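You operate a simulated robot arm through the tools that you are given. There is no shell and no other tool. Be economical: measure what you need, move in short steps, check, and stop when the job is done.

The job below is to be done with a simulated two-armed robot. You get a single attempt, and the scene is never put back.

Task
Queue the three dates on belt 1 at the end plate at speed 5, then stop.
Fine: set the dial and swing the plate across before starting; other controls and tubs stay.

Only the result counts: the job must be done as asked and must still hold three seconds after the hand-in. Knocking over, shifting, dropping, spilling or breaking anything else fails it.

Robot
Two 7-joint arms with two-finger grippers on one trunk, on a base that drives. Base frame: it is fixed to the floor where the robot stands at the start and does not move with it; the origin is under the middle of the robot, x ahead of it, y to its left, z up; the surface under the hand at the start is at about z = 0.9. Units: m, degrees, N and s.
The left shoulder is at the start at [0.034, 0.16, 1.181], the right one opposite. With the tool pointing down near the work surface each hand reaches from about 0.28 to 0.72 m from the robot's upright axis, wherever it stands, measured 20 degrees to its own side. Places, roughly: blue belt with the curved rail [0.5, 1.2, 0.8]; blue button [0.3, -0.3, 0.9]; blue lever beside the hand wheel [0.5, 0.8, 0.7]; blue lever beside the sensor box [1, -0.1, 1]; blue lever of the left belt [0.5, 0.1, 0.8]; dial of the left belt [0.5, -0.1, 0.9]; green button of the left belt [0.5, -0.3, 0.9]; green button of the right belt [1, 0.4, 1]; grey button of the left belt [0.4, -0.2, 0.9]; grey button of the right belt [0.9, 0.3, 1]; grey tub [0, 1.5, 1]; hand wheel [0.6, 0.7, 0.7]; large brown date (6x4x4 cm) [0.5, -0.4, 0.9]; left blue belt [1.3, 0.6, 0.9]; lower turn switch of the steel switch box [0.2, 1, 0.6]; medium brown date (5x3x3 cm) [0.5, -0.6, 0.9]. Payload 2.45 kg a hand.
The TCP of each hand is the grasp point between the finger pads, 0.026 m short of the fingertips. In the tool frame z runs along the fingers and y along their closing line. Largest opening 0.096 m; the body of the gripper starts 0.069 m behind the TCP.
Orientation is told as [roll, pitch, yaw] about the base's x, y, z axes, in that order, counted from this pose: with the fingers straight down and closing along the base's y, the tool's x points along the base's -x, its y along +y and its z along -z.

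Tools
- The arms move only by the tool move_arm. It takes "left_commands", "right_commands" or both (then of equal length, played together; a hand with none holds still); each is a list of rows, each a list of 7 numbers: the shift along the tool's x, y, z in units of 30 mm (1.0 is 30 mm), then the turn, a rotation vector about the tool's x, y, z in units of 6 degrees (1.0 is 6 degrees), then the finger opening in m, from 0 to 0.096. In form: [[dx, dy, dz, rx, ry, rz, jaw], ...]. A call has 1 to 12 rows; each row shifts and turns the commanded pose from where the row before left it, along the tool's axes as they then stand. A call with a number of a shift or a turn outside -1 to 1 is refused whole. A row lasts 0.2 s, in which the tool goes at most 0.05 m and 8.6 degrees; a call with a longer step from one row to the next is refused whole, and so is a gripper value outside its range. Where a pose cannot be reached the arm comes as near as it can. A force on the tool above 50 N (or 10 N above the force at the start of the call, whichever is more), or a blocked arm, ends the call early, and 0.2 s more pass. The fingers move at their own pace and stop on an object; they squeeze with about 39 N. The grip force told is the motor's: it shows also when the fingers shut on nothing. Time passes only in rows, and 0.2 s behind the last, so rows that do not move let the fingers close. The reply holds the time, the measured pose of the TCP, the force on the tool along the base axes, the opening and the grip force, in the units named above and with some noise, with the torque about the TCP (base axes, N m) and any sound that the robot's microphone picked up, and new pictures: "pictures" is both (left out), scene, wrist or none (wrist: the cameras of the hands that moved).
- Cameras (640 x 400 px; columns grow to the right, rows downward): "scene" is now at [0.0822, -0.0298, 1.6501]; the picture's right is [-0.37, -0.93, 0.00], its down [-0.74, 0.30, -0.60] and it looks along [0.55, -0.22, -0.80] (base axes); focal length 258 px, centre (320, 200). "left" rides on the left gripper at [0.082, -0.003, -0.098] in its tool frame; the picture's right is [0.04, 1.00, 0.00], its down [-0.73, 0.03, -0.68] and it looks along [-0.68, 0.03, 0.73] (tool axes); focal length 256 px, centre (320, 200). "right" rides on the right gripper at [0.082, 0.003, -0.098] in its tool frame; the picture's right is [-0.04, 1.00, 0.00], its down [-0.73, -0.03, -0.68] and it looks along [-0.68, -0.03, 0.73] (tool axes); focal length 256 px, centre (320, 200). There is no depth. A picture from a camera that has moved, and an enlarged one, comes with that camera's place and axes in the base frame and with its lens.
- lift_body(by): slides the trunk up (or, below 0, down) by that many m; the arms and the scene camera ride with it, the base frame stays. It gives what a move gives, with no picture.
- steer(legs): drives the robot by 1 to 6 legs, each [ahead, left, turn to the left] in m, m and degrees, along the robot's own axes; the way and the turn of a leg run together, so that a leg with both is an arc; at most 1.5 m and 180 degrees a leg. The arms and the cameras ride along, it lands a little off, and it stops where it bumps. It gives what a move gives, and a new picture of the scene camera.
- head_to(pan, tilt): turns the head with the scene camera to pan (to the left, within 120 degrees either way) and tilt (down, from -29 to 69), counted from straight ahead of the robot. It gives what a move gives, and a new picture of the scene camera.
- zoom(camera, box): a new picture of the part [left, top, right, bottom] of that camera's present view, enlarged. It takes no simulated time.
- finish_job(): hands the job in; it is judged then, once.

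Work in short steps. Places have to be worked out from the pictures, the camera data and where the tool is seen: move nearer, look again, correct. Check each grasp and each placing, and mend what went wrong. You have 120 turns and 260 pictures in all, those below and enlarged ones among them. Open the grippers and draw the arms clear of the work before you hand the job in, unless the task says otherwise; then end with one line.

The tools are called after "Request:" by a JSON object that holds its "op" and its "data". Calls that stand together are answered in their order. move_arm: Moves the arms, as the interface text tells. Its arguments: {"type":"object","properties":{"left_commands":{"type":"array","items":{"type":"array","items":{"type":"number"}}},"right_commands":{"type":"array","items":{"type":"array","items":{"type":"number"}}},"pictures":{"type":"string","enum":["both","scene","wrist","none"]}},"required":[]} The other tools are called the same way: lift_body (by) slides the trunk up or down; steer (legs) drives the base; head_to (pan, tilt) turns the head that bears the scene camera; zoom (camera, box) takes an enlarged picture of a part of a camera's view; finish_job () hands the job in.

At the start:

```text
t: 0.0
left_tool_pos: [0.4897, 0.1429, 1.3085]
left_orientation: [-0.1, 0.0, 0.1]
left_force: [0.1, 0.4, 0.8]
left_ft_torque: [0.01, 0.0, 0.01]
left_width: 0.0961
left_grasp_force: 0.0
right_tool_pos: [0.5555, -0.2875, 1.2443]
right_orientation: [0.1, 0.1, 0.0]
right_force: [0.6, -0.1, 0.0]
right_ft_torque: [0.0, -0.03, 0.01]
right_width: 0.096
right_grasp_force: 0.0
trunk travel left (down, up): [-0.35, 0.217]
robot x, y, heading: [0.0002, 0.0022, 0.3]
head pan, tilt: [-21.8, 53.1]
```

scene: 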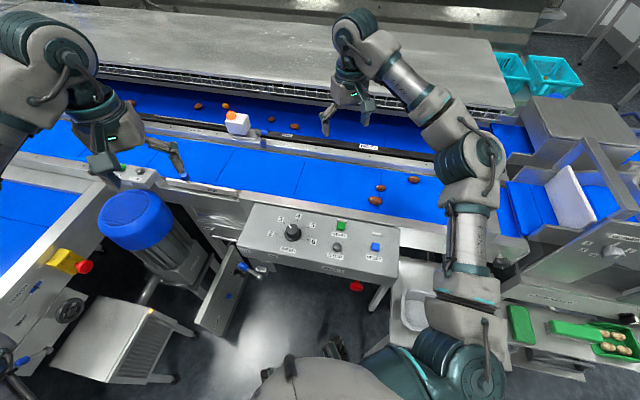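
right: 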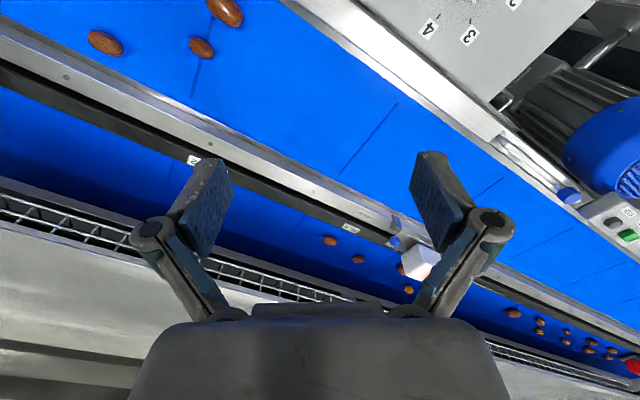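
left: 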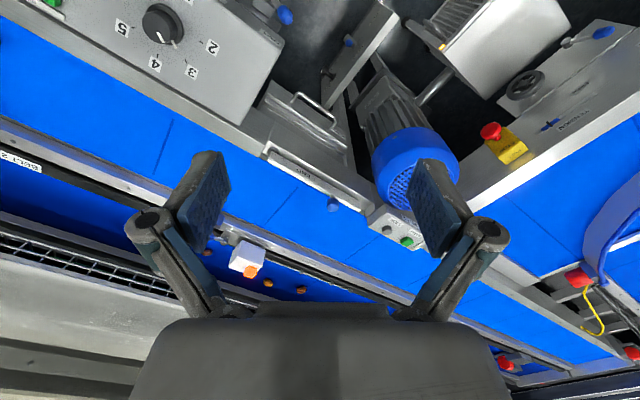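

The panel with dial and buttons and the three dates on the near belt are visible. I zoom in to read labels.

Request:
{"op": "zoom", "data": {"camera": "scene", "box": [220, 190, 420, 315]}}

Request:
{"op": "zoom", "data": {"camera": "scene", "box": [60, 90, 300, 240]}}

Request:
{"op": "zoom", "data": {"camera": "left", "box": [230, 100, 470, 250]}}

Request:
{"op": "zoom", "data": {"camera": "scene", "box": [300, 110, 540, 260]}}

```text
3.20 times, centred on (320, 252) of scene
camera zoom: at [0.0822, -0.0298, 1.6501], right [-0.37, -0.93, 0.0], down [-0.74, 0.3, -0.6], along [0.55, -0.22, -0.8], focal length 825 px, centre (320, 32)
```

zoom: 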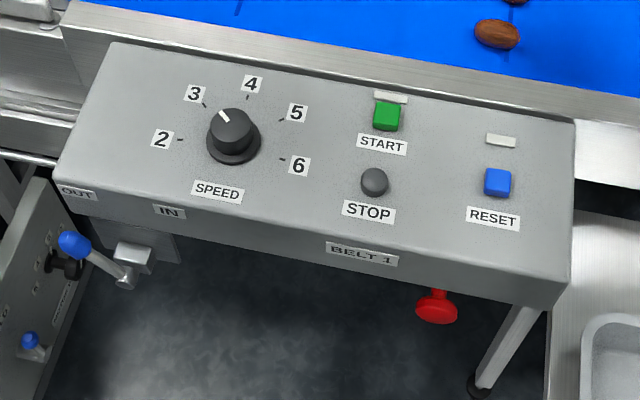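

```text
2.67 times, centred on (180, 165) of scene
camera zoom: at [0.0822, -0.0298, 1.6501], right [-0.37, -0.93, 0.0], down [-0.74, 0.3, -0.6], along [0.55, -0.22, -0.8], focal length 688 px, centre (693, 293)
```

zoom: 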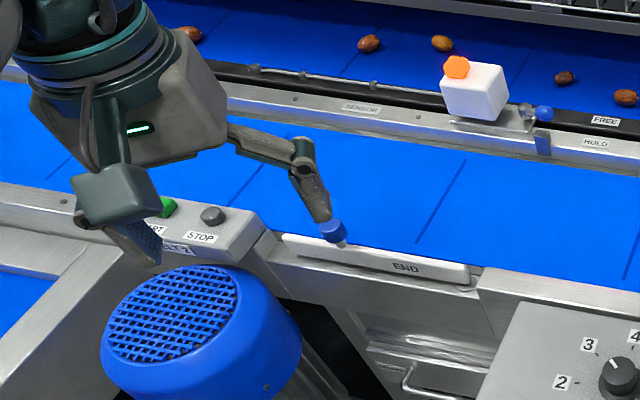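

```text
2.67 times, centred on (350, 175) of left
camera zoom: at [0.4065, 0.1386, 1.4062], right [-0.04, 1.0, 0.0], down [0.73, 0.03, 0.68], along [0.68, 0.03, -0.73], focal length 683 px, centre (240, 267)
```

zoom: 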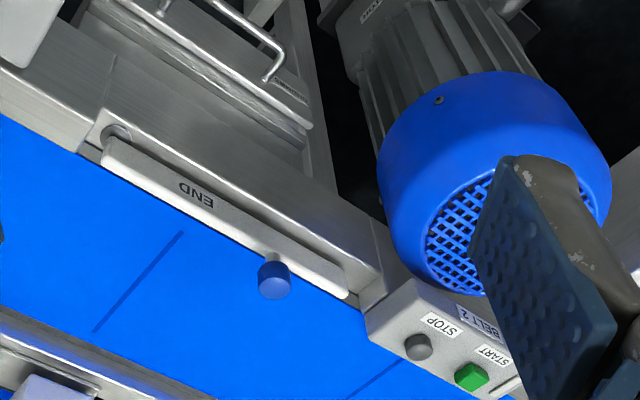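

```text
2.67 times, centred on (420, 185) of scene
camera zoom: at [0.0822, -0.0298, 1.6501], right [-0.37, -0.93, 0.0], down [-0.74, 0.3, -0.6], along [0.55, -0.22, -0.8], focal length 688 px, centre (53, 240)
```

zoom: 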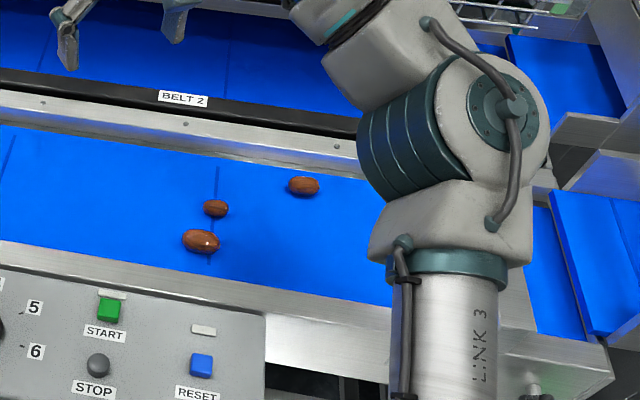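

I need a better look at the END plate, its pivot and the OUT/IN lever. I turn the head toward them.

Request:
{"op": "head_to", "data": {"pan": 12, "tilt": 50}}

```text
t: 1.0
left_tool_pos: [0.485, 0.1427, 1.3099]
left_orientation: [0.0, -0.2, 0.1]
left_force: [0.5, 0.2, 0.5]
left_ft_torque: [0.0, -0.01, 0.02]
left_width: 0.0957
left_grasp_force: 0.0
right_tool_pos: [0.5526, -0.2897, 1.2453]
right_orientation: [0.1, -0.1, -0.1]
right_force: [0.2, 0.8, 0.2]
right_ft_torque: [-0.05, -0.02, 0.0]
right_width: 0.0961
right_grasp_force: 0.1
trunk travel left (down, up): [-0.35, 0.217]
robot x, y, heading: [0.0031, -0.0008, -0.2]
head pan, tilt: [12.0, 50.0]
camera scene: at [0.0885, 0.0138, 1.6542], right [0.21, -0.98, 0.0], down [-0.75, -0.16, -0.64], along [0.63, 0.13, -0.77], focal length 258 px, centre (320, 200)
```

scene: 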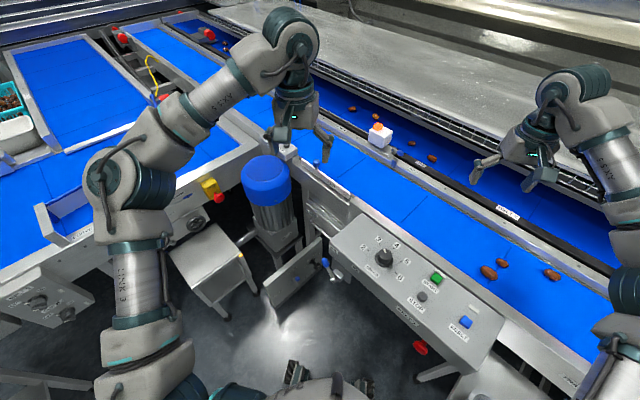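

Request:
{"op": "zoom", "data": {"camera": "scene", "box": [240, 150, 400, 250]}}

Request:
{"op": "zoom", "data": {"camera": "scene", "box": [256, 220, 416, 320]}}

```text
4.00 times, centred on (320, 200) of scene
camera zoom: at [0.0885, 0.0138, 1.6542], right [0.21, -0.98, 0.0], down [-0.75, -0.16, -0.64], along [0.63, 0.13, -0.77], focal length 1031 px, centre (320, 200)
```

zoom: 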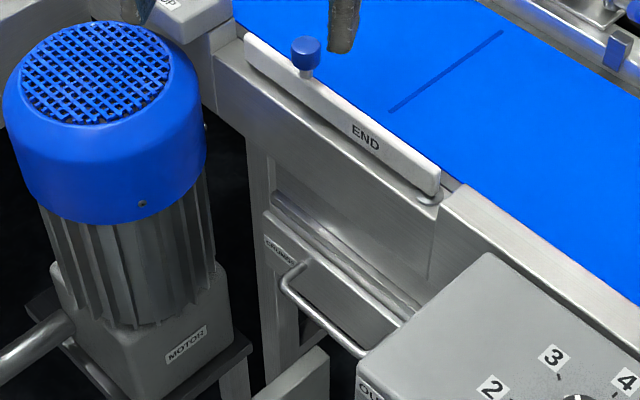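

```text
4.00 times, centred on (336, 270) of scene
camera zoom: at [0.0885, 0.0138, 1.6542], right [0.21, -0.98, 0.0], down [-0.75, -0.16, -0.64], along [0.63, 0.13, -0.77], focal length 1031 px, centre (256, -80)
```

zoom: 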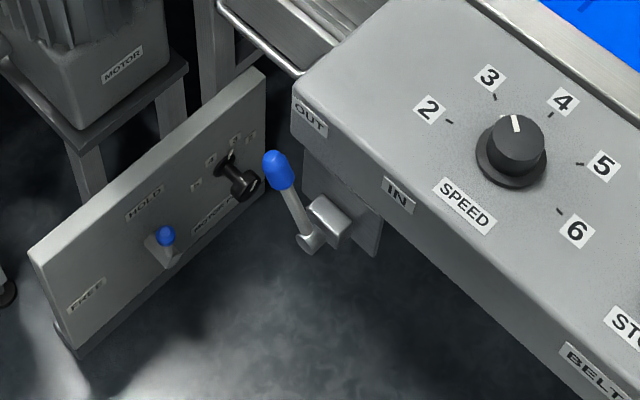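

The dial points at 3; ticks are about 50° apart, so 5 is about 100° clockwise. Dial centre about (0.50, -0.105). I bring the right hand above it.

Request:
{"op": "move_arm", "data": {"right_commands": [[0.25, 0.88, 0.86, 0, 0, 0, 0.096], [0.25, 0.88, 0.86, 0, 0, 0, 0.096], [0.25, 0.88, 0.86, 0, 0, 0, 0.096], [0.25, 0.88, 0.86, 0, 0, 0, 0.096], [0.25, 0.88, 0.86, 0, 0, 0, 0.096], [0.25, 0.88, 0.86, 0, 0, 0, 0.096], [0.25, 0.88, 0.86, 0, 0, 0, 0.096]]}}

```text
t: 2.6
left_tool_pos: [0.4851, 0.1448, 1.3092]
left_orientation: [-0.1, -0.1, 0.1]
left_force: [0.5, 0.4, -0.2]
left_ft_torque: [-0.01, 0.06, 0.01]
left_width: 0.096
left_grasp_force: 0.1
right_tool_pos: [0.5027, -0.1014, 1.0661]
right_orientation: [0.0, -0.1, -0.1]
right_force: [1.0, 0.9, -0.2]
right_ft_torque: [-0.01, 0.02, -0.03]
right_width: 0.096
right_grasp_force: 0.1
trunk travel left (down, up): [-0.35, 0.217]
robot x, y, heading: [0.0005, -0.0021, 0.1]
head pan, tilt: [12.0, 50.0]
camera scene: at [0.0895, 0.0165, 1.654], right [0.21, -0.98, 0.0], down [-0.75, -0.16, -0.64], along [0.62, 0.13, -0.77], focal length 258 px, centre (320, 200)
camera right: at [0.4194, -0.0982, 1.1633], right [0.04, 1.0, 0.0], down [0.73, -0.03, 0.68], along [0.68, -0.03, -0.73], focal length 256 px, centre (320, 200)
```

scene: 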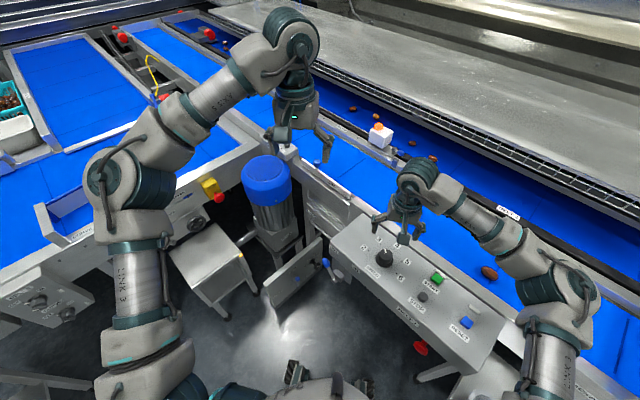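
right: 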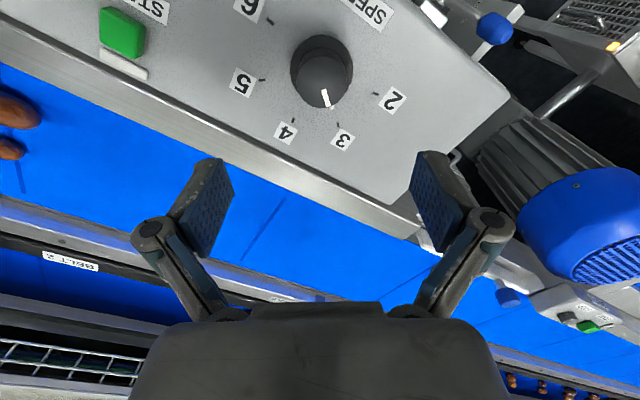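

Dial estimated near (0.48, -0.10), top about 0.95–0.98. I shift over it and yaw +48° so the turn can run from +50 to -50.

Request:
{"op": "move_arm", "data": {"right_commands": [[0.7, 0, 0, 0, 0, 0, 0.096], [0, 0, 0, 0, 0, -1, 0.096], [0, 0, 0, 0, 0, -1, 0.096], [0, 0, 0, 0, 0, -1, 0.096], [0, 0, 0, 0, 0, -1, 0.096], [0, 0, 0, 0, 0, -1, 0.096], [0, 0, 0, 0, 0, -1, 0.096], [0, 0, 0, 0, 0, -1, 0.096], [0, 0, 0, 0, 0, -1, 0.096]]}}

Request:
{"op": "zoom", "data": {"camera": "scene", "box": [320, 190, 480, 290]}}

```text
t: 4.6
left_tool_pos: [0.4845, 0.1425, 1.3092]
left_orientation: [0.0, -0.1, 0.2]
left_force: [-0.8, -0.7, -0.2]
left_ft_torque: [-0.02, 0.0, -0.01]
left_width: 0.0962
left_grasp_force: 0.1
right_tool_pos: [0.4791, -0.103, 1.0672]
right_orientation: [0.0, -0.2, 48.1]
right_force: [-0.5, 0.0, -1.1]
right_ft_torque: [-0.02, -0.01, 0.01]
right_width: 0.0961
right_grasp_force: 0.0
trunk travel left (down, up): [-0.35, 0.217]
robot x, y, heading: [-0.0019, 0.0009, 0.0]
head pan, tilt: [12.0, 50.0]
camera scene: at [0.0886, 0.0152, 1.6541], right [0.21, -0.98, 0.0], down [-0.75, -0.16, -0.64], along [0.63, 0.13, -0.77], focal length 258 px, centre (320, 200)
camera right: at [0.4213, -0.1616, 1.163], right [-0.72, 0.7, 0.0], down [0.51, 0.53, 0.68], along [0.48, 0.49, -0.73], focal length 256 px, centre (320, 200)
```

scene: 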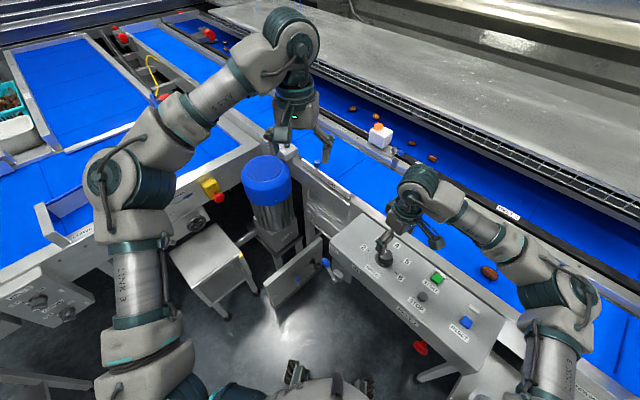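
right: 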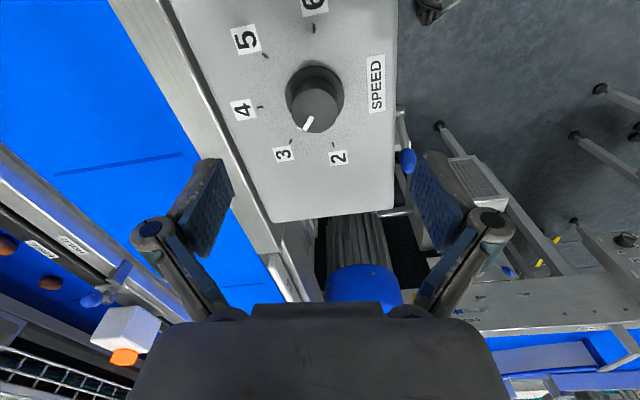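

```text
4.00 times, centred on (400, 240) of scene
camera zoom: at [0.0886, 0.0152, 1.6541], right [0.21, -0.98, 0.0], down [-0.75, -0.16, -0.64], along [0.63, 0.13, -0.77], focal length 1031 px, centre (0, 40)
```

zoom: 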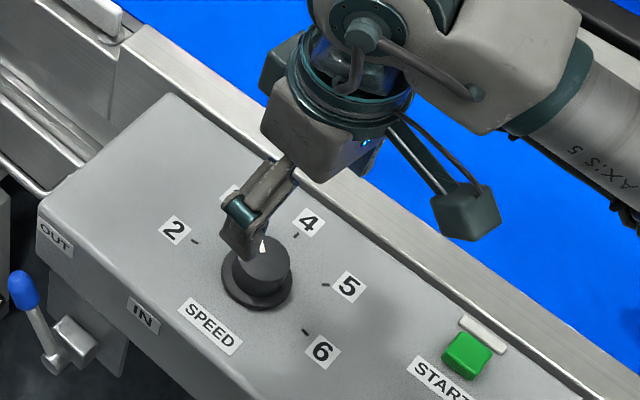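

Triangulation gives the dial at about (0.489, -0.099), top ≈0.95, panel ≈0.925. I centre and descend to 0.985, then check.

Request:
{"op": "move_arm", "data": {"right_commands": [[-0.32, -0.16, 0, 0, 0, 0, 0.096], [0, 0, 0.9, 0, 0, 0, 0.096], [0, 0, 0.9, 0, 0, 0, 0.096], [0, 0, 0.9, 0, 0, 0, 0.096]]}}

Request:
{"op": "zoom", "data": {"camera": "scene", "box": [320, 190, 480, 290]}}

```text
t: 5.6
left_tool_pos: [0.4856, 0.1424, 1.3093]
left_orientation: [0.1, -0.1, 0.2]
left_force: [0.8, 0.3, -0.3]
left_ft_torque: [0.01, 0.02, 0.02]
left_width: 0.0963
left_grasp_force: 0.0
right_tool_pos: [0.4881, -0.0988, 0.9822]
right_orientation: [-0.1, -0.1, 48.0]
right_force: [-0.2, -0.6, 0.2]
right_ft_torque: [-0.02, 0.02, 0.0]
right_width: 0.096
right_grasp_force: 0.1
trunk travel left (down, up): [-0.35, 0.217]
robot x, y, heading: [-0.0033, 0.0025, -0.0]
head pan, tilt: [12.0, 50.0]
camera scene: at [0.0892, 0.0151, 1.6541], right [0.21, -0.98, 0.0], down [-0.75, -0.16, -0.64], along [0.62, 0.13, -0.77], focal length 258 px, centre (320, 200)
camera right: at [0.4307, -0.1577, 1.0801], right [-0.72, 0.7, 0.0], down [0.51, 0.53, 0.68], along [0.48, 0.49, -0.73], focal length 256 px, centre (320, 200)
```

scene: 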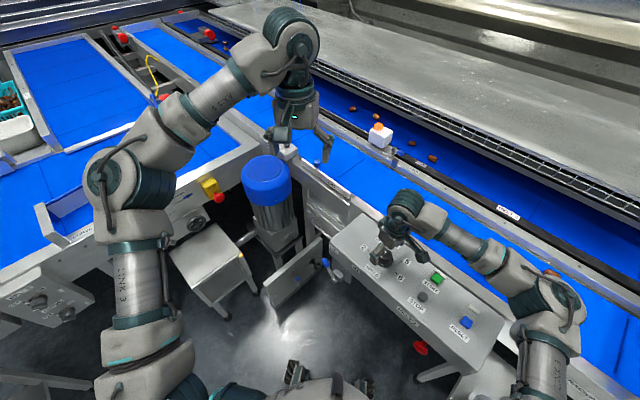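
right: 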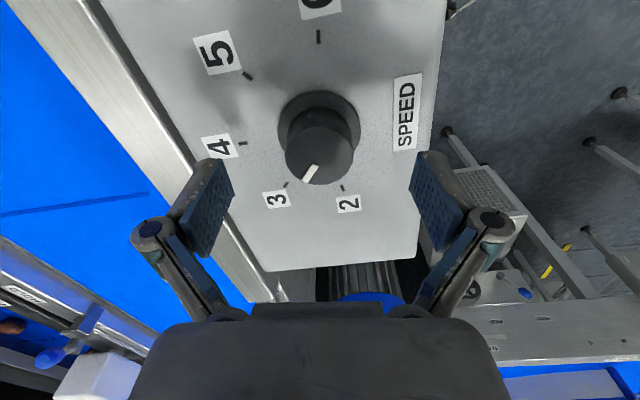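

```text
4.00 times, centred on (400, 240) of scene
camera zoom: at [0.0892, 0.0151, 1.6541], right [0.21, -0.98, 0.0], down [-0.75, -0.16, -0.64], along [0.62, 0.13, -0.77], focal length 1031 px, centre (0, 40)
```

zoom: 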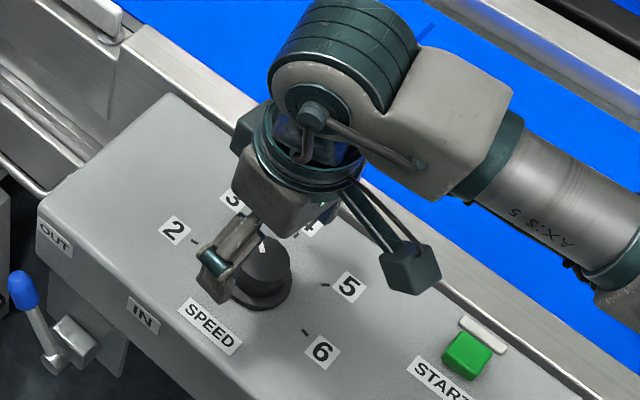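

Centred well. I descend 22 mm so the fingertips straddle the cap and close.

Request:
{"op": "move_arm", "data": {"right_commands": [[0, 0, 0.75, 0, 0, 0, 0.096], [0, 0, 0, 0, 0, 0, 0.06], [0, 0, 0, 0, 0, 0, 0.03], [0, 0, 0, 0, 0, 0, 0.03], [0, 0, 0, 0, 0, 0, 0.03]], "pictures": "wrist"}}

```text
t: 6.8
left_tool_pos: [0.4855, 0.143, 1.3096]
left_orientation: [0.0, -0.2, 0.2]
left_force: [-0.2, 0.0, -0.4]
left_ft_torque: [0.01, -0.01, 0.03]
left_width: 0.0961
left_grasp_force: 0.0
right_tool_pos: [0.4876, -0.0998, 0.96]
right_orientation: [0.0, 0.0, 48.0]
right_force: [1.4, -0.2, -0.3]
right_ft_torque: [0.08, -0.59, 0.0]
right_width: 0.0389
right_grasp_force: 45.0
trunk travel left (down, up): [-0.35, 0.217]
robot x, y, heading: [0.0027, -0.0017, -0.0]
head pan, tilt: [12.0, 50.0]
camera right: at [0.4309, -0.1582, 1.057], right [-0.72, 0.7, 0.0], down [0.51, 0.53, 0.68], along [0.48, 0.49, -0.73], focal length 256 px, centre (320, 200)
```

right: 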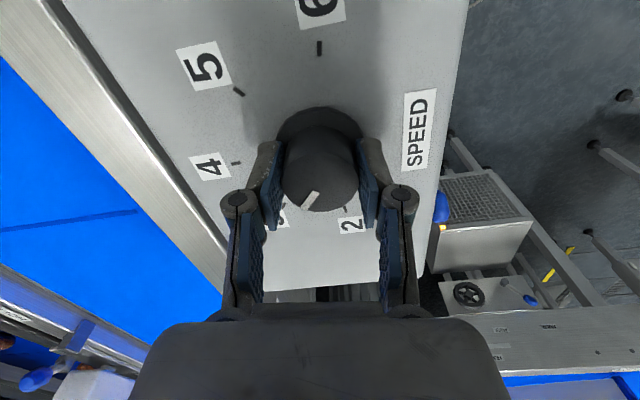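

Gripped (39 mm). I turn it clockwise by 48° first and check whether the mark follows.

Request:
{"op": "move_arm", "data": {"right_commands": [[0, 0, 0, 0, 0, 1, 0.03], [0, 0, 0, 0, 0, 1, 0.03], [0, 0, 0, 0, 0, 1, 0.03], [0, 0, 0, 0, 0, 1, 0.03], [0, 0, 0, 0, 0, 1, 0.03], [0, 0, 0, 0, 0, 1, 0.03], [0, 0, 0, 0, 0, 1, 0.03], [0, 0, 0, 0, 0, 1, 0.03]], "pictures": "wrist"}}

```text
t: 8.6
left_tool_pos: [0.4856, 0.1413, 1.3106]
left_orientation: [0.1, -0.1, 0.2]
left_force: [0.3, 0.4, 0.3]
left_ft_torque: [0.0, 0.01, -0.01]
left_width: 0.0961
left_grasp_force: 0.0
right_tool_pos: [0.4885, -0.0994, 0.9598]
right_orientation: [0.0, 0.1, 0.1]
right_force: [-11.1, 0.0, -26.6]
right_ft_torque: [0.0, -0.03, 0.01]
right_width: 0.039
right_grasp_force: 45.1
trunk travel left (down, up): [-0.35, 0.217]
robot x, y, heading: [0.0024, 0.0034, 0.1]
head pan, tilt: [12.0, 50.0]
camera right: at [0.4069, -0.0964, 1.0574], right [0.04, 1.0, 0.0], down [0.73, -0.03, 0.68], along [0.68, -0.03, -0.74], focal length 256 px, centre (320, 200)
```

right: 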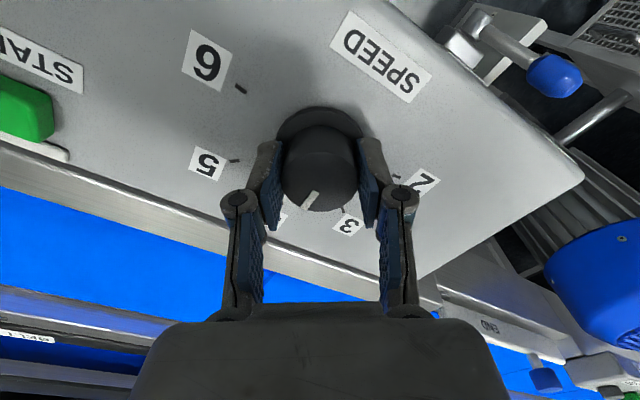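

The mark followed, now about 4. I turn another 50°.

Request:
{"op": "move_arm", "data": {"right_commands": [[0, 0, 0, 0, 0, 1, 0.03], [0, 0, 0, 0, 0, 1, 0.03], [0, 0, 0, 0, 0, 1, 0.03], [0, 0, 0, 0, 0, 1, 0.03], [0, 0, 0, 0, 0, 1, 0.03], [0, 0, 0, 0, 0, 1, 0.03], [0, 0, 0, 0, 0, 1, 0.03], [0, 0, 0, 0, 0, 1, 0.03], [0, 0, 0, 0, 0, 0.5, 0.03], [0, 0, 0, 0, 0, 0, 0.03]], "pictures": "wrist"}}

```text
t: 10.8
left_tool_pos: [0.4854, 0.141, 1.3089]
left_orientation: [0.0, -0.1, 0.1]
left_force: [-0.1, 0.2, 0.8]
left_ft_torque: [0.01, -0.02, -0.02]
left_width: 0.0961
left_grasp_force: 0.0
right_tool_pos: [0.4888, -0.0992, 0.9596]
right_orientation: [0.1, 0.0, -50.9]
right_force: [-11.5, 0.7, -27.3]
right_ft_torque: [0.11, 0.49, 0.03]
right_width: 0.0388
right_grasp_force: 45.0
trunk travel left (down, up): [-0.35, 0.217]
robot x, y, heading: [-0.0016, -0.003, 0.2]
head pan, tilt: [12.0, 50.0]
camera right: at [0.4396, -0.0341, 1.0575], right [0.8, 0.6, 0.0], down [0.44, -0.59, 0.68], along [0.41, -0.55, -0.73], focal length 256 px, centre (320, 200)
```

right: 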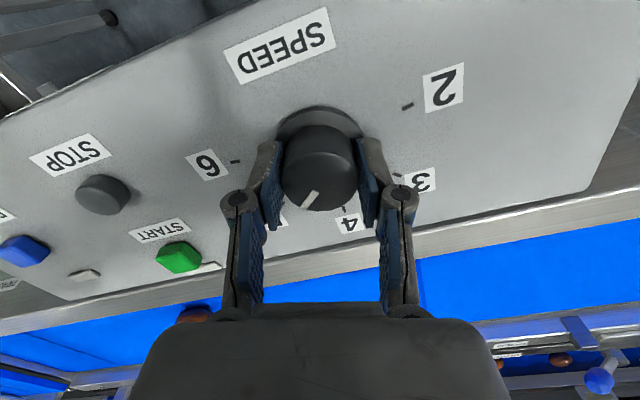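

Now release and rise to read the dial.

Request:
{"op": "move_arm", "data": {"right_commands": [[0, 0, 0, 0, 0, 0, 0.06], [0, 0, 0, 0, 0, 0, 0.096], [0, 0, 0, 0, 0, 0, 0.096], [0, 0, -0.9, 0, 0, 0, 0.096], [0, 0, -0.9, 0, 0, 0, 0.096], [0, 0, -0.9, 0, 0, 0, 0.096]], "pictures": "wrist"}}

Request:
{"op": "zoom", "data": {"camera": "right", "box": [220, 40, 420, 165]}}

Request:
{"op": "zoom", "data": {"camera": "scene", "box": [320, 210, 480, 310]}}

```text
t: 12.2
left_tool_pos: [0.4847, 0.1429, 1.3095]
left_orientation: [0.1, -0.1, 0.2]
left_force: [-0.2, -0.6, -0.3]
left_ft_torque: [0.02, -0.01, -0.01]
left_width: 0.0958
left_grasp_force: 0.0
right_tool_pos: [0.4889, -0.1003, 1.043]
right_orientation: [0.1, -0.1, -51.0]
right_force: [-0.1, 0.5, -0.2]
right_ft_torque: [-0.03, 0.01, -0.04]
right_width: 0.0959
right_grasp_force: 0.0
trunk travel left (down, up): [-0.35, 0.217]
robot x, y, heading: [-0.0024, 0.0022, 0.1]
head pan, tilt: [12.0, 50.0]
camera right: at [0.4393, -0.0344, 1.14], right [0.8, 0.6, 0.0], down [0.44, -0.59, 0.68], along [0.41, -0.54, -0.73], focal length 256 px, centre (320, 200)
```

right: 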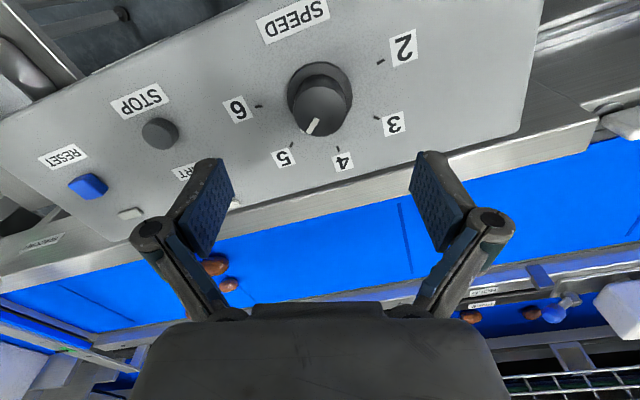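

```text
3.20 times, centred on (320, 102) of right
camera zoom: at [0.4393, -0.0344, 1.14], right [0.8, 0.6, 0.0], down [0.44, -0.59, 0.68], along [0.41, -0.54, -0.73], focal length 819 px, centre (320, 512)
```

zoom: 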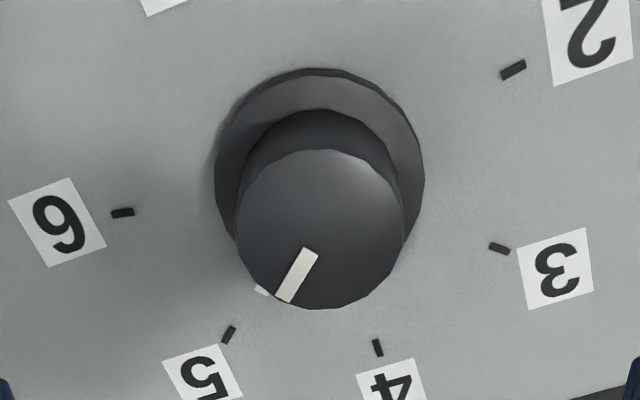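

```text
4.00 times, centred on (400, 260) of scene
camera zoom: at [0.0881, 0.0155, 1.6542], right [0.21, -0.98, 0.0], down [-0.75, -0.16, -0.64], along [0.63, 0.13, -0.77], focal length 1031 px, centre (0, -40)
```

zoom: 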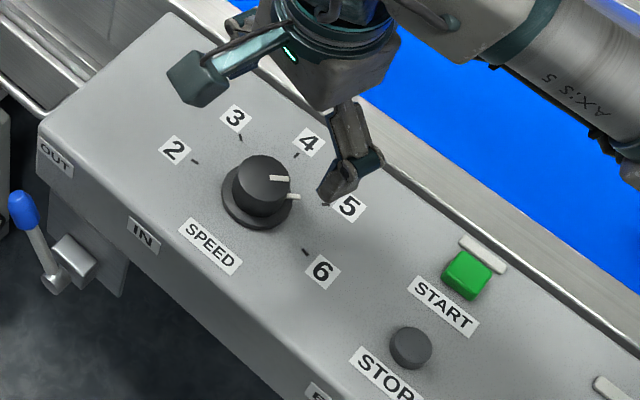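

The dial reads 5. Now I raise the right hand slightly out of the way and send the left hand toward the END plate knob to see it nearer.

Request:
{"op": "move_arm", "data": {"left_commands": [[-0.9, 0.11, 0.5, 0, 0, 0, 0.096], [-0.9, 0.11, 0.5, 0, 0, 0, 0.096], [-0.9, 0.11, 0.5, 0, 0, 0, 0.096], [-0.9, 0.11, 0.5, 0, 0, 0, 0.096], [-0.9, 0.11, 0.5, 0, 0, 0, 0.096], [-0.9, 0.11, 0.5, 0, 0, 0, 0.096]], "right_commands": [[0, 0, -0.8, 0, 0, -0.8, 0.096], [0, 0, -0.8, 0, 0, -0.8, 0.096], [0, 0, -0.8, 0, 0, -0.8, 0.096], [0, 0, -0.8, 0, 0, -0.8, 0.096], [0, 0, -0.8, 0, 0, -0.8, 0.096], [0, 0, -0.8, 0, 0, -0.8, 0.096]]}}

```text
t: 13.6
left_tool_pos: [0.6444, 0.1574, 1.2202]
left_orientation: [0.1, -0.2, 0.0]
left_force: [-0.3, -0.2, -0.1]
left_ft_torque: [0.05, -0.03, 0.05]
left_width: 0.096
left_grasp_force: 0.1
left hand out of reach, approached as far as the arm can: row 6
right_tool_pos: [0.4883, -0.0993, 1.1858]
right_orientation: [0.1, -0.1, -22.1]
right_force: [0.4, 0.0, -0.6]
right_ft_torque: [-0.01, 0.01, 0.0]
right_width: 0.0957
right_grasp_force: 0.0
trunk travel left (down, up): [-0.35, 0.217]
robot x, y, heading: [-0.0, 0.0, 0.1]
head pan, tilt: [12.0, 50.0]
camera scene: at [0.0897, 0.0128, 1.6541], right [0.21, -0.98, 0.0], down [-0.75, -0.16, -0.64], along [0.62, 0.13, -0.77], focal length 258 px, centre (320, 200)
camera right: at [0.4145, -0.0667, 1.2836], right [0.41, 0.91, 0.0], down [0.67, -0.3, 0.68], along [0.62, -0.28, -0.73], focal length 256 px, centre (320, 200)
camera left: at [0.5617, 0.1556, 1.3188], right [-0.04, 1.0, 0.0], down [0.73, 0.03, 0.68], along [0.68, 0.03, -0.73], focal length 256 px, centre (320, 200)
```

scene: 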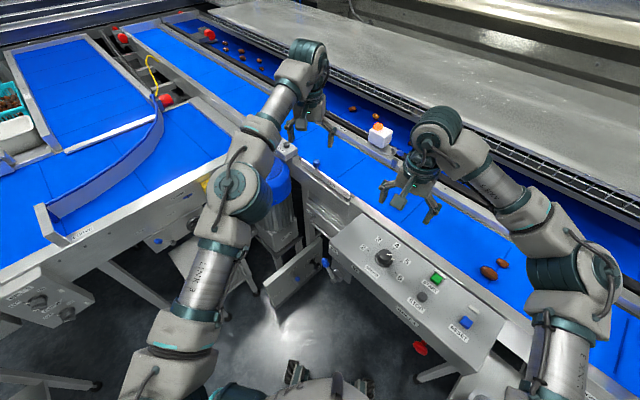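
right: 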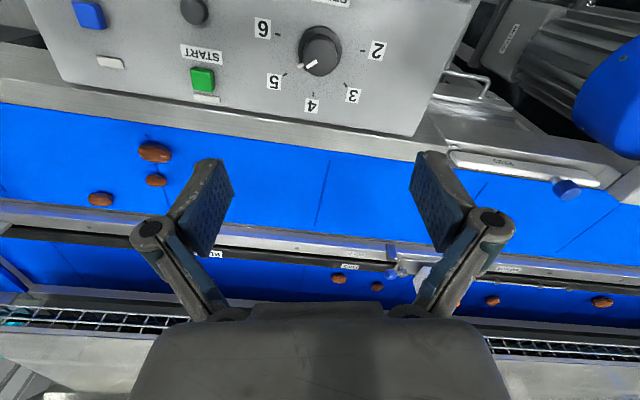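
left: 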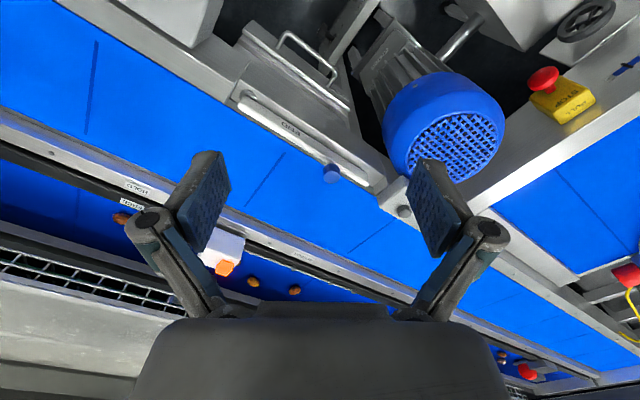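

Knob triangulates to about (0.828, 0.188, 0.961), pivot about (0.715, 0.05). That needs the base closer; I look down at the floor ahead for clearance.

Request:
{"op": "head_to", "data": {"pan": 0, "tilt": 69}}

```text
t: 14.4
left_tool_pos: [0.6445, 0.1595, 1.2209]
left_orientation: [-0.1, -0.1, 0.2]
left_force: [0.0, 0.2, 0.0]
left_ft_torque: [0.02, 0.01, -0.04]
left_width: 0.0961
left_grasp_force: 0.0
right_tool_pos: [0.4896, -0.099, 1.1861]
right_orientation: [0.1, -0.2, -22.2]
right_force: [-0.4, 0.3, -0.8]
right_ft_torque: [0.01, -0.02, 0.01]
right_width: 0.0959
right_grasp_force: 0.1
trunk travel left (down, up): [-0.35, 0.217]
robot x, y, heading: [-0.0041, -0.0006, 0.1]
head pan, tilt: [0.0, 68.8]
camera scene: at [0.07, -0.0012, 1.6323], right [0.0, -1.0, 0.0], down [-0.93, 0.0, -0.36], along [0.36, 0.0, -0.93], focal length 258 px, centre (320, 200)
```

scene: 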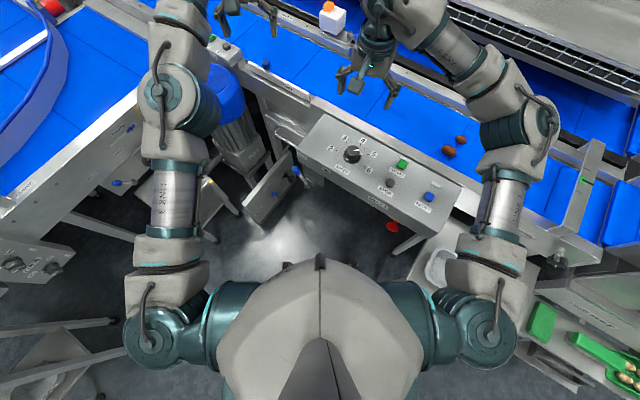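

The panel's front runs diagonally and there's floor space ahead. I first pull the left arm back and aside, then creep the base forward a bit.

Request:
{"op": "move_arm", "data": {"left_commands": [[1, 0.6, -0.4, 0, 0, 0, 0.096], [1, 0.6, -0.4, 0, 0, 0, 0.096], [1, 0.6, -0.4, 0, 0, 0, 0.096], [1, 0.6, -0.4, 0, 0, 0, 0.096], [1, 0.6, -0.4, 0, 0, 0, 0.096], [1, 0.6, -0.4, 0, 0, 0, 0.096], [1, 0.6, -0.4, 0, 0, 0, 0.096], [1, 0.6, -0.4, 0, 0, 0, 0.096], [1, 0.6, -0.4, 0, 0, 0, 0.096]], "pictures": "scene"}}

```text
t: 16.4
left_tool_pos: [0.3684, 0.3253, 1.3274]
left_orientation: [-0.1, -0.2, 0.0]
left_force: [-0.2, 0.2, 0.7]
left_ft_torque: [-0.02, -0.04, 0.04]
left_width: 0.0958
left_grasp_force: 0.0
right_tool_pos: [0.4885, -0.0987, 1.1863]
right_orientation: [0.1, -0.2, -22.2]
right_force: [-0.1, 1.1, 0.4]
right_ft_torque: [0.0, -0.01, 0.0]
right_width: 0.0958
right_grasp_force: 0.1
trunk travel left (down, up): [-0.35, 0.217]
robot x, y, heading: [-0.0001, 0.001, -0.2]
head pan, tilt: [0.0, 68.8]
camera scene: at [0.0651, 0.0013, 1.6325], right [0.0, -1.0, 0.0], down [-0.93, 0.0, -0.36], along [0.36, 0.0, -0.93], focal length 258 px, centre (320, 200)
```

scene: 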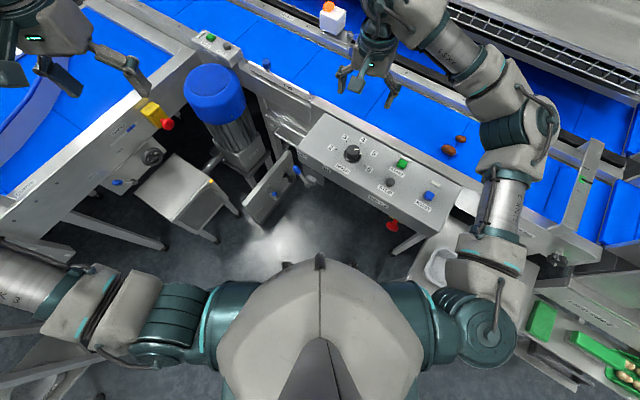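

Clear ahead. Drive 0.10 ahead, 0.04 left.

Request:
{"op": "steer", "data": {"legs": [[0.1, 0.04, 0]]}}

```text
t: 17.6
left_tool_pos: [0.4672, 0.3414, 1.3323]
left_orientation: [0.9, -0.2, 0.0]
left_force: [0.5, 0.0, -0.3]
left_ft_torque: [-0.02, -0.03, 0.02]
left_width: 0.0962
left_grasp_force: 0.1
right_tool_pos: [0.5877, -0.0797, 1.1854]
right_orientation: [0.8, 0.1, -22.2]
right_force: [0.4, -0.7, -0.5]
right_ft_torque: [0.06, 0.04, -0.02]
right_width: 0.0962
right_grasp_force: 0.1
trunk travel left (down, up): [-0.35, 0.217]
robot x, y, heading: [0.0968, 0.0352, 0.2]
head pan, tilt: [0.0, 68.8]
camera scene: at [0.1635, 0.0187, 1.6325], right [0.0, -1.0, -0.01], down [-0.93, 0.0, -0.36], along [0.36, 0.01, -0.93], focal length 258 px, centre (320, 200)
```

scene: 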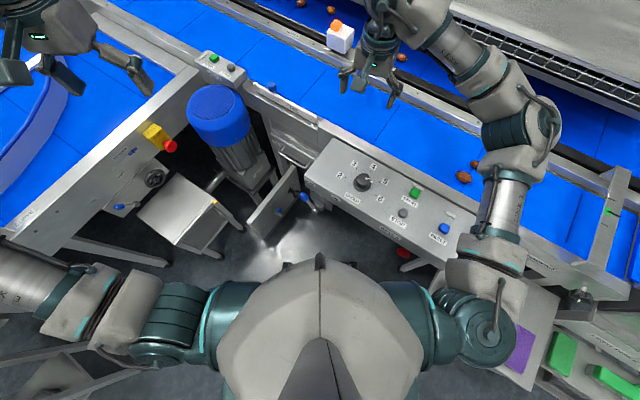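

The readout shows a 0.9° roll — perhaps sway. I wait briefly by pointing the head toward the plate.

Request:
{"op": "head_to", "data": {"pan": 5, "tilt": 50}}

```text
t: 18.4
left_tool_pos: [0.4676, 0.3455, 1.3301]
left_orientation: [0.7, -0.3, -0.1]
left_force: [-0.1, 0.3, 0.0]
left_ft_torque: [0.01, 0.02, -0.02]
left_width: 0.0959
left_grasp_force: 0.0
right_tool_pos: [0.5869, -0.0767, 1.1864]
right_orientation: [0.6, 0.1, -22.3]
right_force: [0.4, -0.3, 0.2]
right_ft_torque: [0.03, 0.03, 0.01]
right_width: 0.0958
right_grasp_force: 0.0
trunk travel left (down, up): [-0.35, 0.217]
robot x, y, heading: [0.0989, 0.033, 0.4]
head pan, tilt: [5.0, 50.0]
camera scene: at [0.1891, 0.0411, 1.654], right [0.09, -1.0, 0.0], down [-0.77, -0.07, -0.64], along [0.64, 0.06, -0.77], focal length 258 px, centre (320, 200)
```

scene: 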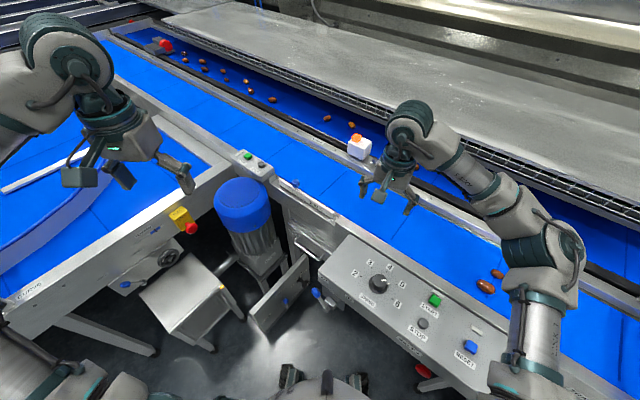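

Sway is settling. I reorient the right hand: yaw to 0, then tilt the fingers 40° forward for longer reach.

Request:
{"op": "move_arm", "data": {"right_commands": [[0, 0, 0, 0, 0, -0.92, 0.096], [0, 0, 0, 0, 0, -0.92, 0.096], [0, 0, 0, 0, 0, -0.92, 0.096], [0, 0, 0, 0, 0, -0.92, 0.096], [0, 0, 0, 0, -1, 0, 0.096], [0, 0, 0, 0, -1, 0, 0.096], [0, 0, 0, 0, -1, 0, 0.096], [0, 0, 0, 0, -1, 0, 0.096], [0, 0, 0, 0, -1, 0, 0.096], [0, 0, 0, 0, -1, 0, 0.096], [0, 0, 0, 0, -1, 0, 0.096]]}}

```text
t: 20.8
left_tool_pos: [0.4661, 0.3669, 1.3275]
left_orientation: [-0.2, -0.3, 0.1]
left_force: [-0.5, -0.7, -0.6]
left_ft_torque: [-0.02, 0.01, 0.03]
left_width: 0.096
left_grasp_force: 0.1
right_tool_pos: [0.5871, -0.057, 1.1867]
right_orientation: [-0.3, -42.4, 0.0]
right_force: [0.2, -0.1, -0.3]
right_ft_torque: [0.0, -0.05, -0.04]
right_width: 0.0961
right_grasp_force: 0.0
trunk travel left (down, up): [-0.35, 0.217]
robot x, y, heading: [0.097, 0.0383, 0.2]
head pan, tilt: [5.0, 50.0]
camera scene: at [0.1867, 0.0552, 1.6541], right [0.09, -1.0, 0.01], down [-0.77, -0.07, -0.64], along [0.64, 0.05, -0.77], focal length 258 px, centre (320, 200)
camera right: at [0.4596, -0.0537, 1.2043], right [0.03, 1.0, 0.02], down [0.08, -0.03, 1.0], along [1.0, -0.03, -0.09], focal length 256 px, centre (320, 200)
```

scene: 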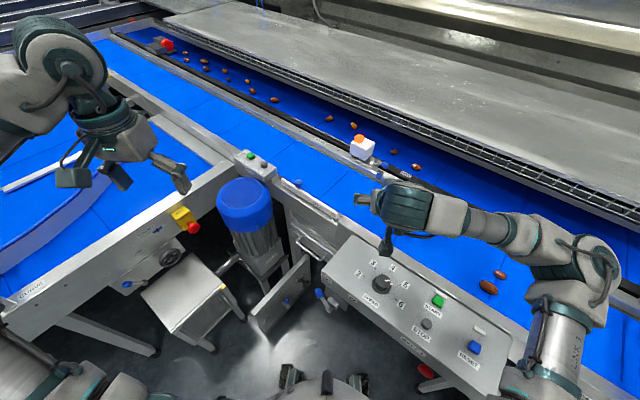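
right: 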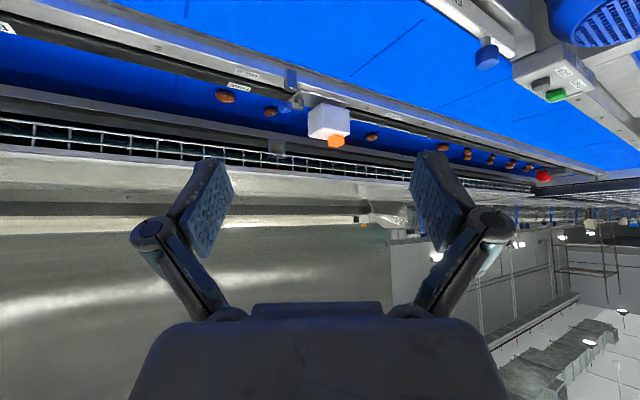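

Knob confirmed near (0.83, 0.19, 0.96). I move to a pre-grasp 8 cm back along the tilted tool axis.

Request:
{"op": "move_arm", "data": {"right_commands": [[-0.09, 0.82, 0.83, 0, 0, 0, 0.096], [-0.09, 0.82, 0.83, 0, 0, 0, 0.096], [-0.09, 0.82, 0.83, 0, 0, 0, 0.096], [-0.09, 0.82, 0.83, 0, 0, 0, 0.096], [-0.09, 0.82, 0.83, 0, 0, 0, 0.096], [-0.09, 0.82, 0.83, 0, 0, 0, 0.096], [-0.09, 0.82, 0.83, 0, 0, 0, 0.096], [-0.09, 0.82, 0.83, 0, 0, 0, 0.096], [-0.09, 0.82, 0.83, 0, 0, 0, 0.096], [-0.09, 0.82, 0.83, 0, 0, 0, 0.096]]}}

```text
t: 23.0
left_tool_pos: [0.4677, 0.3536, 1.3297]
left_orientation: [0.5, -0.4, -0.1]
left_force: [0.6, -0.5, -0.5]
left_ft_torque: [0.03, 0.0, 0.01]
left_width: 0.096
left_grasp_force: 0.1
right_tool_pos: [0.7756, 0.1754, 1.0209]
right_orientation: [0.3, -42.3, -0.6]
right_force: [0.5, 0.0, 0.4]
right_ft_torque: [-0.06, 0.04, -0.01]
right_width: 0.0959
right_grasp_force: 0.0
trunk travel left (down, up): [-0.35, 0.217]
robot x, y, heading: [0.0992, 0.0324, 0.1]
head pan, tilt: [5.0, 50.0]
camera scene: at [0.1887, 0.0482, 1.654], right [0.09, -1.0, 0.0], down [-0.77, -0.07, -0.64], along [0.64, 0.05, -0.77], focal length 258 px, centre (320, 200)
camera right: at [0.6498, 0.1801, 1.0388], right [0.04, 1.0, 0.03], down [0.09, -0.03, 1.0], along [1.0, -0.03, -0.09], focal length 256 px, centre (320, 200)
```

scene: 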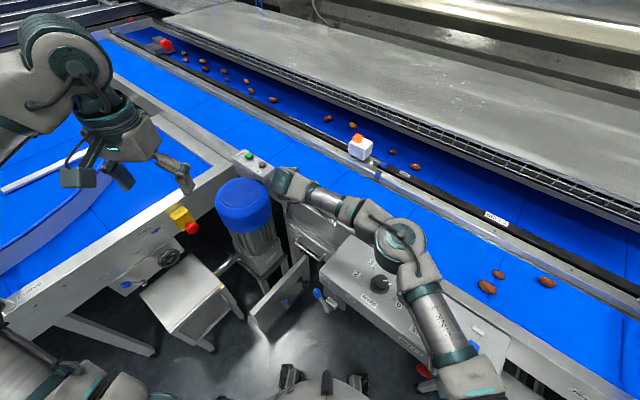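
right: 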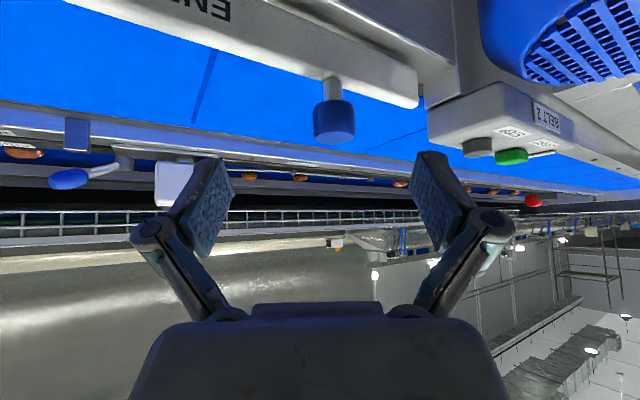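

Knob head is about 31 mm wide at (0.83, 0.186, 0.967). I advance along the tool axis to straddle it.

Request:
{"op": "move_arm", "data": {"right_commands": [[-0.08, 0.12, 0.84, 0, 0, 0, 0.096], [-0.08, 0.12, 0.84, 0, 0, 0, 0.096], [-0.08, 0.12, 0.7, 0, 0, 0, 0.096]], "pictures": "wrist"}}

```text
t: 23.8
left_tool_pos: [0.4677, 0.3582, 1.329]
left_orientation: [0.1, -0.3, 0.1]
left_force: [0.0, -0.5, 1.2]
left_ft_torque: [0.01, -0.02, 0.01]
left_width: 0.0961
left_grasp_force: 0.1
right_tool_pos: [0.8114, 0.1825, 0.9823]
right_orientation: [0.0, -42.1, -0.2]
right_force: [-0.3, 0.4, -0.5]
right_ft_torque: [-0.02, 0.02, 0.01]
right_width: 0.0959
right_grasp_force: 0.0
right hand out of reach, approached as far as the arm can: row 2, 3
trunk travel left (down, up): [-0.35, 0.217]
robot x, y, heading: [0.1003, 0.0395, -0.2]
head pan, tilt: [5.0, 50.0]
camera right: at [0.6844, 0.1858, 1.0], right [0.03, 1.0, 0.03], down [0.09, -0.03, 1.0], along [1.0, -0.03, -0.09], focal length 256 px, centre (320, 200)
```

right: 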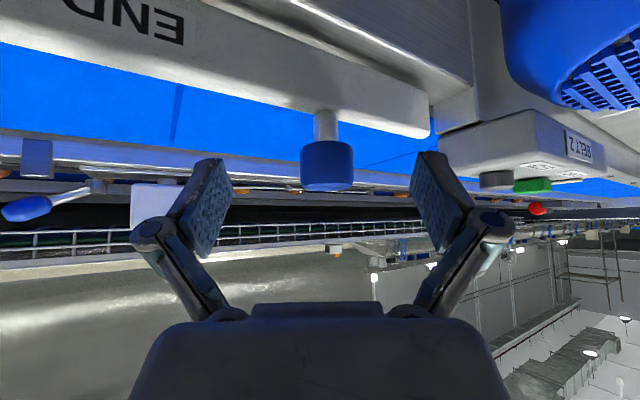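

Slightly out of reach. I back off 12 cm along the tool and drive a further 7 cm ahead, 3 cm left.

Request:
{"op": "move_arm", "data": {"right_commands": [[0, 0, -1, 0, 0, 0, 0.096], [0, 0, -1, 0, 0, 0, 0.096], [0, 0, -1, 0, 0, 0, 0.096], [0, 0, -1, 0, 0, 0, 0.096]], "pictures": "none"}}

Request:
{"op": "steer", "data": {"legs": [[0.07, 0.03, 0]]}}

```text
t: 24.8
left_tool_pos: [0.4658, 0.3542, 1.33]
left_orientation: [0.2, -0.3, 0.0]
left_force: [0.3, 0.3, 1.0]
left_ft_torque: [0.0, 0.02, -0.02]
left_width: 0.0958
left_grasp_force: 0.1
right_tool_pos: [0.7256, 0.1787, 1.0715]
right_orientation: [0.4, -42.4, -0.5]
right_force: [0.1, -0.6, -0.5]
right_ft_torque: [-0.02, 0.0, 0.0]
right_width: 0.0958
right_grasp_force: 0.1
trunk travel left (down, up): [-0.35, 0.217]
robot x, y, heading: [0.0982, 0.0353, -0.0]
head pan, tilt: [5.0, 50.0]
```

```text
t: 25.9
left_tool_pos: [0.5325, 0.3619, 1.3353]
left_orientation: [1.2, -0.4, -0.2]
left_force: [0.4, 0.1, -0.5]
left_ft_torque: [0.05, -0.01, 0.03]
left_width: 0.0961
left_grasp_force: 0.2
right_tool_pos: [0.7943, 0.1893, 1.0737]
right_orientation: [1.4, -42.4, -1.3]
right_force: [1.0, -1.0, 0.0]
right_ft_torque: [0.05, 0.1, 0.04]
right_width: 0.096
right_grasp_force: 0.1
trunk travel left (down, up): [-0.35, 0.217]
robot x, y, heading: [0.1671, 0.0641, 0.1]
head pan, tilt: [5.0, 50.0]
camera scene: at [0.2514, 0.0624, 1.6547], right [0.09, -1.0, 0.0], down [-0.76, -0.07, -0.64], along [0.64, 0.06, -0.77], focal length 258 px, centre (320, 200)
```

scene: 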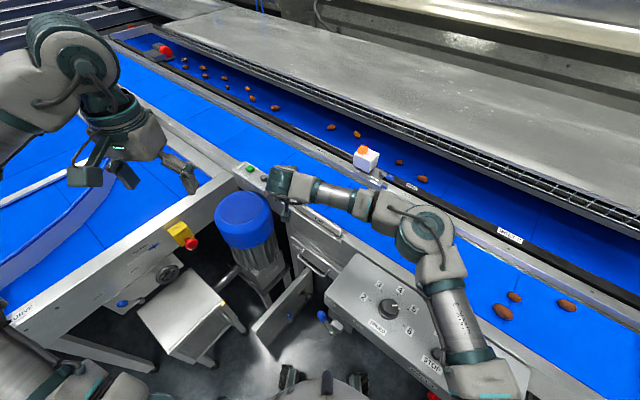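

Position good. I let the sway settle and look.

Request:
{"op": "move_arm", "data": {"right_commands": [[0, 0, 0, 0, 0, 0, 0.096], [0, 0, 0, 0, 0, 0, 0.096], [0, 0, 0, 0, 0, 0, 0.096], [0, 0, 0, 0, 0, 0, 0.096], [0, 0, 0, 0, 0, 0, 0.096], [0, 0, 0, 0, 0, 0, 0.096], [0, 0, 0, 0, 0, 0, 0.096], [0, 0, 0, 0, 0, 0, 0.096], [0, 0, 0, 0, 0, 0, 0.096], [0, 0, 0, 0, 0, 0, 0.096], [0, 0, 0, 0, 0, 0, 0.096], [0, 0, 0, 0, 0, 0, 0.096]], "pictures": "wrist"}}

```text
t: 28.4
left_tool_pos: [0.5335, 0.373, 1.3322]
left_orientation: [0.8, -0.4, -0.2]
left_force: [0.3, -1.0, -0.1]
left_ft_torque: [-0.01, 0.0, -0.01]
left_width: 0.0956
left_grasp_force: 0.1
right_tool_pos: [0.7955, 0.1978, 1.0735]
right_orientation: [0.8, -42.3, -0.8]
right_force: [-0.7, -0.4, -0.3]
right_ft_torque: [0.0, -0.02, -0.05]
right_width: 0.096
right_grasp_force: 0.0
trunk travel left (down, up): [-0.35, 0.217]
robot x, y, heading: [0.1693, 0.0593, -0.2]
head pan, tilt: [5.0, 50.0]
camera right: at [0.6684, 0.2012, 1.0903], right [0.04, 1.0, 0.04], down [0.09, -0.04, 1.0], along [1.0, -0.03, -0.09], focal length 256 px, centre (320, 200)
```

right: 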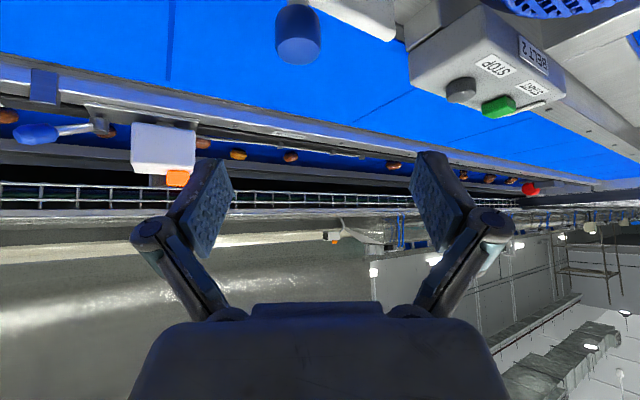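

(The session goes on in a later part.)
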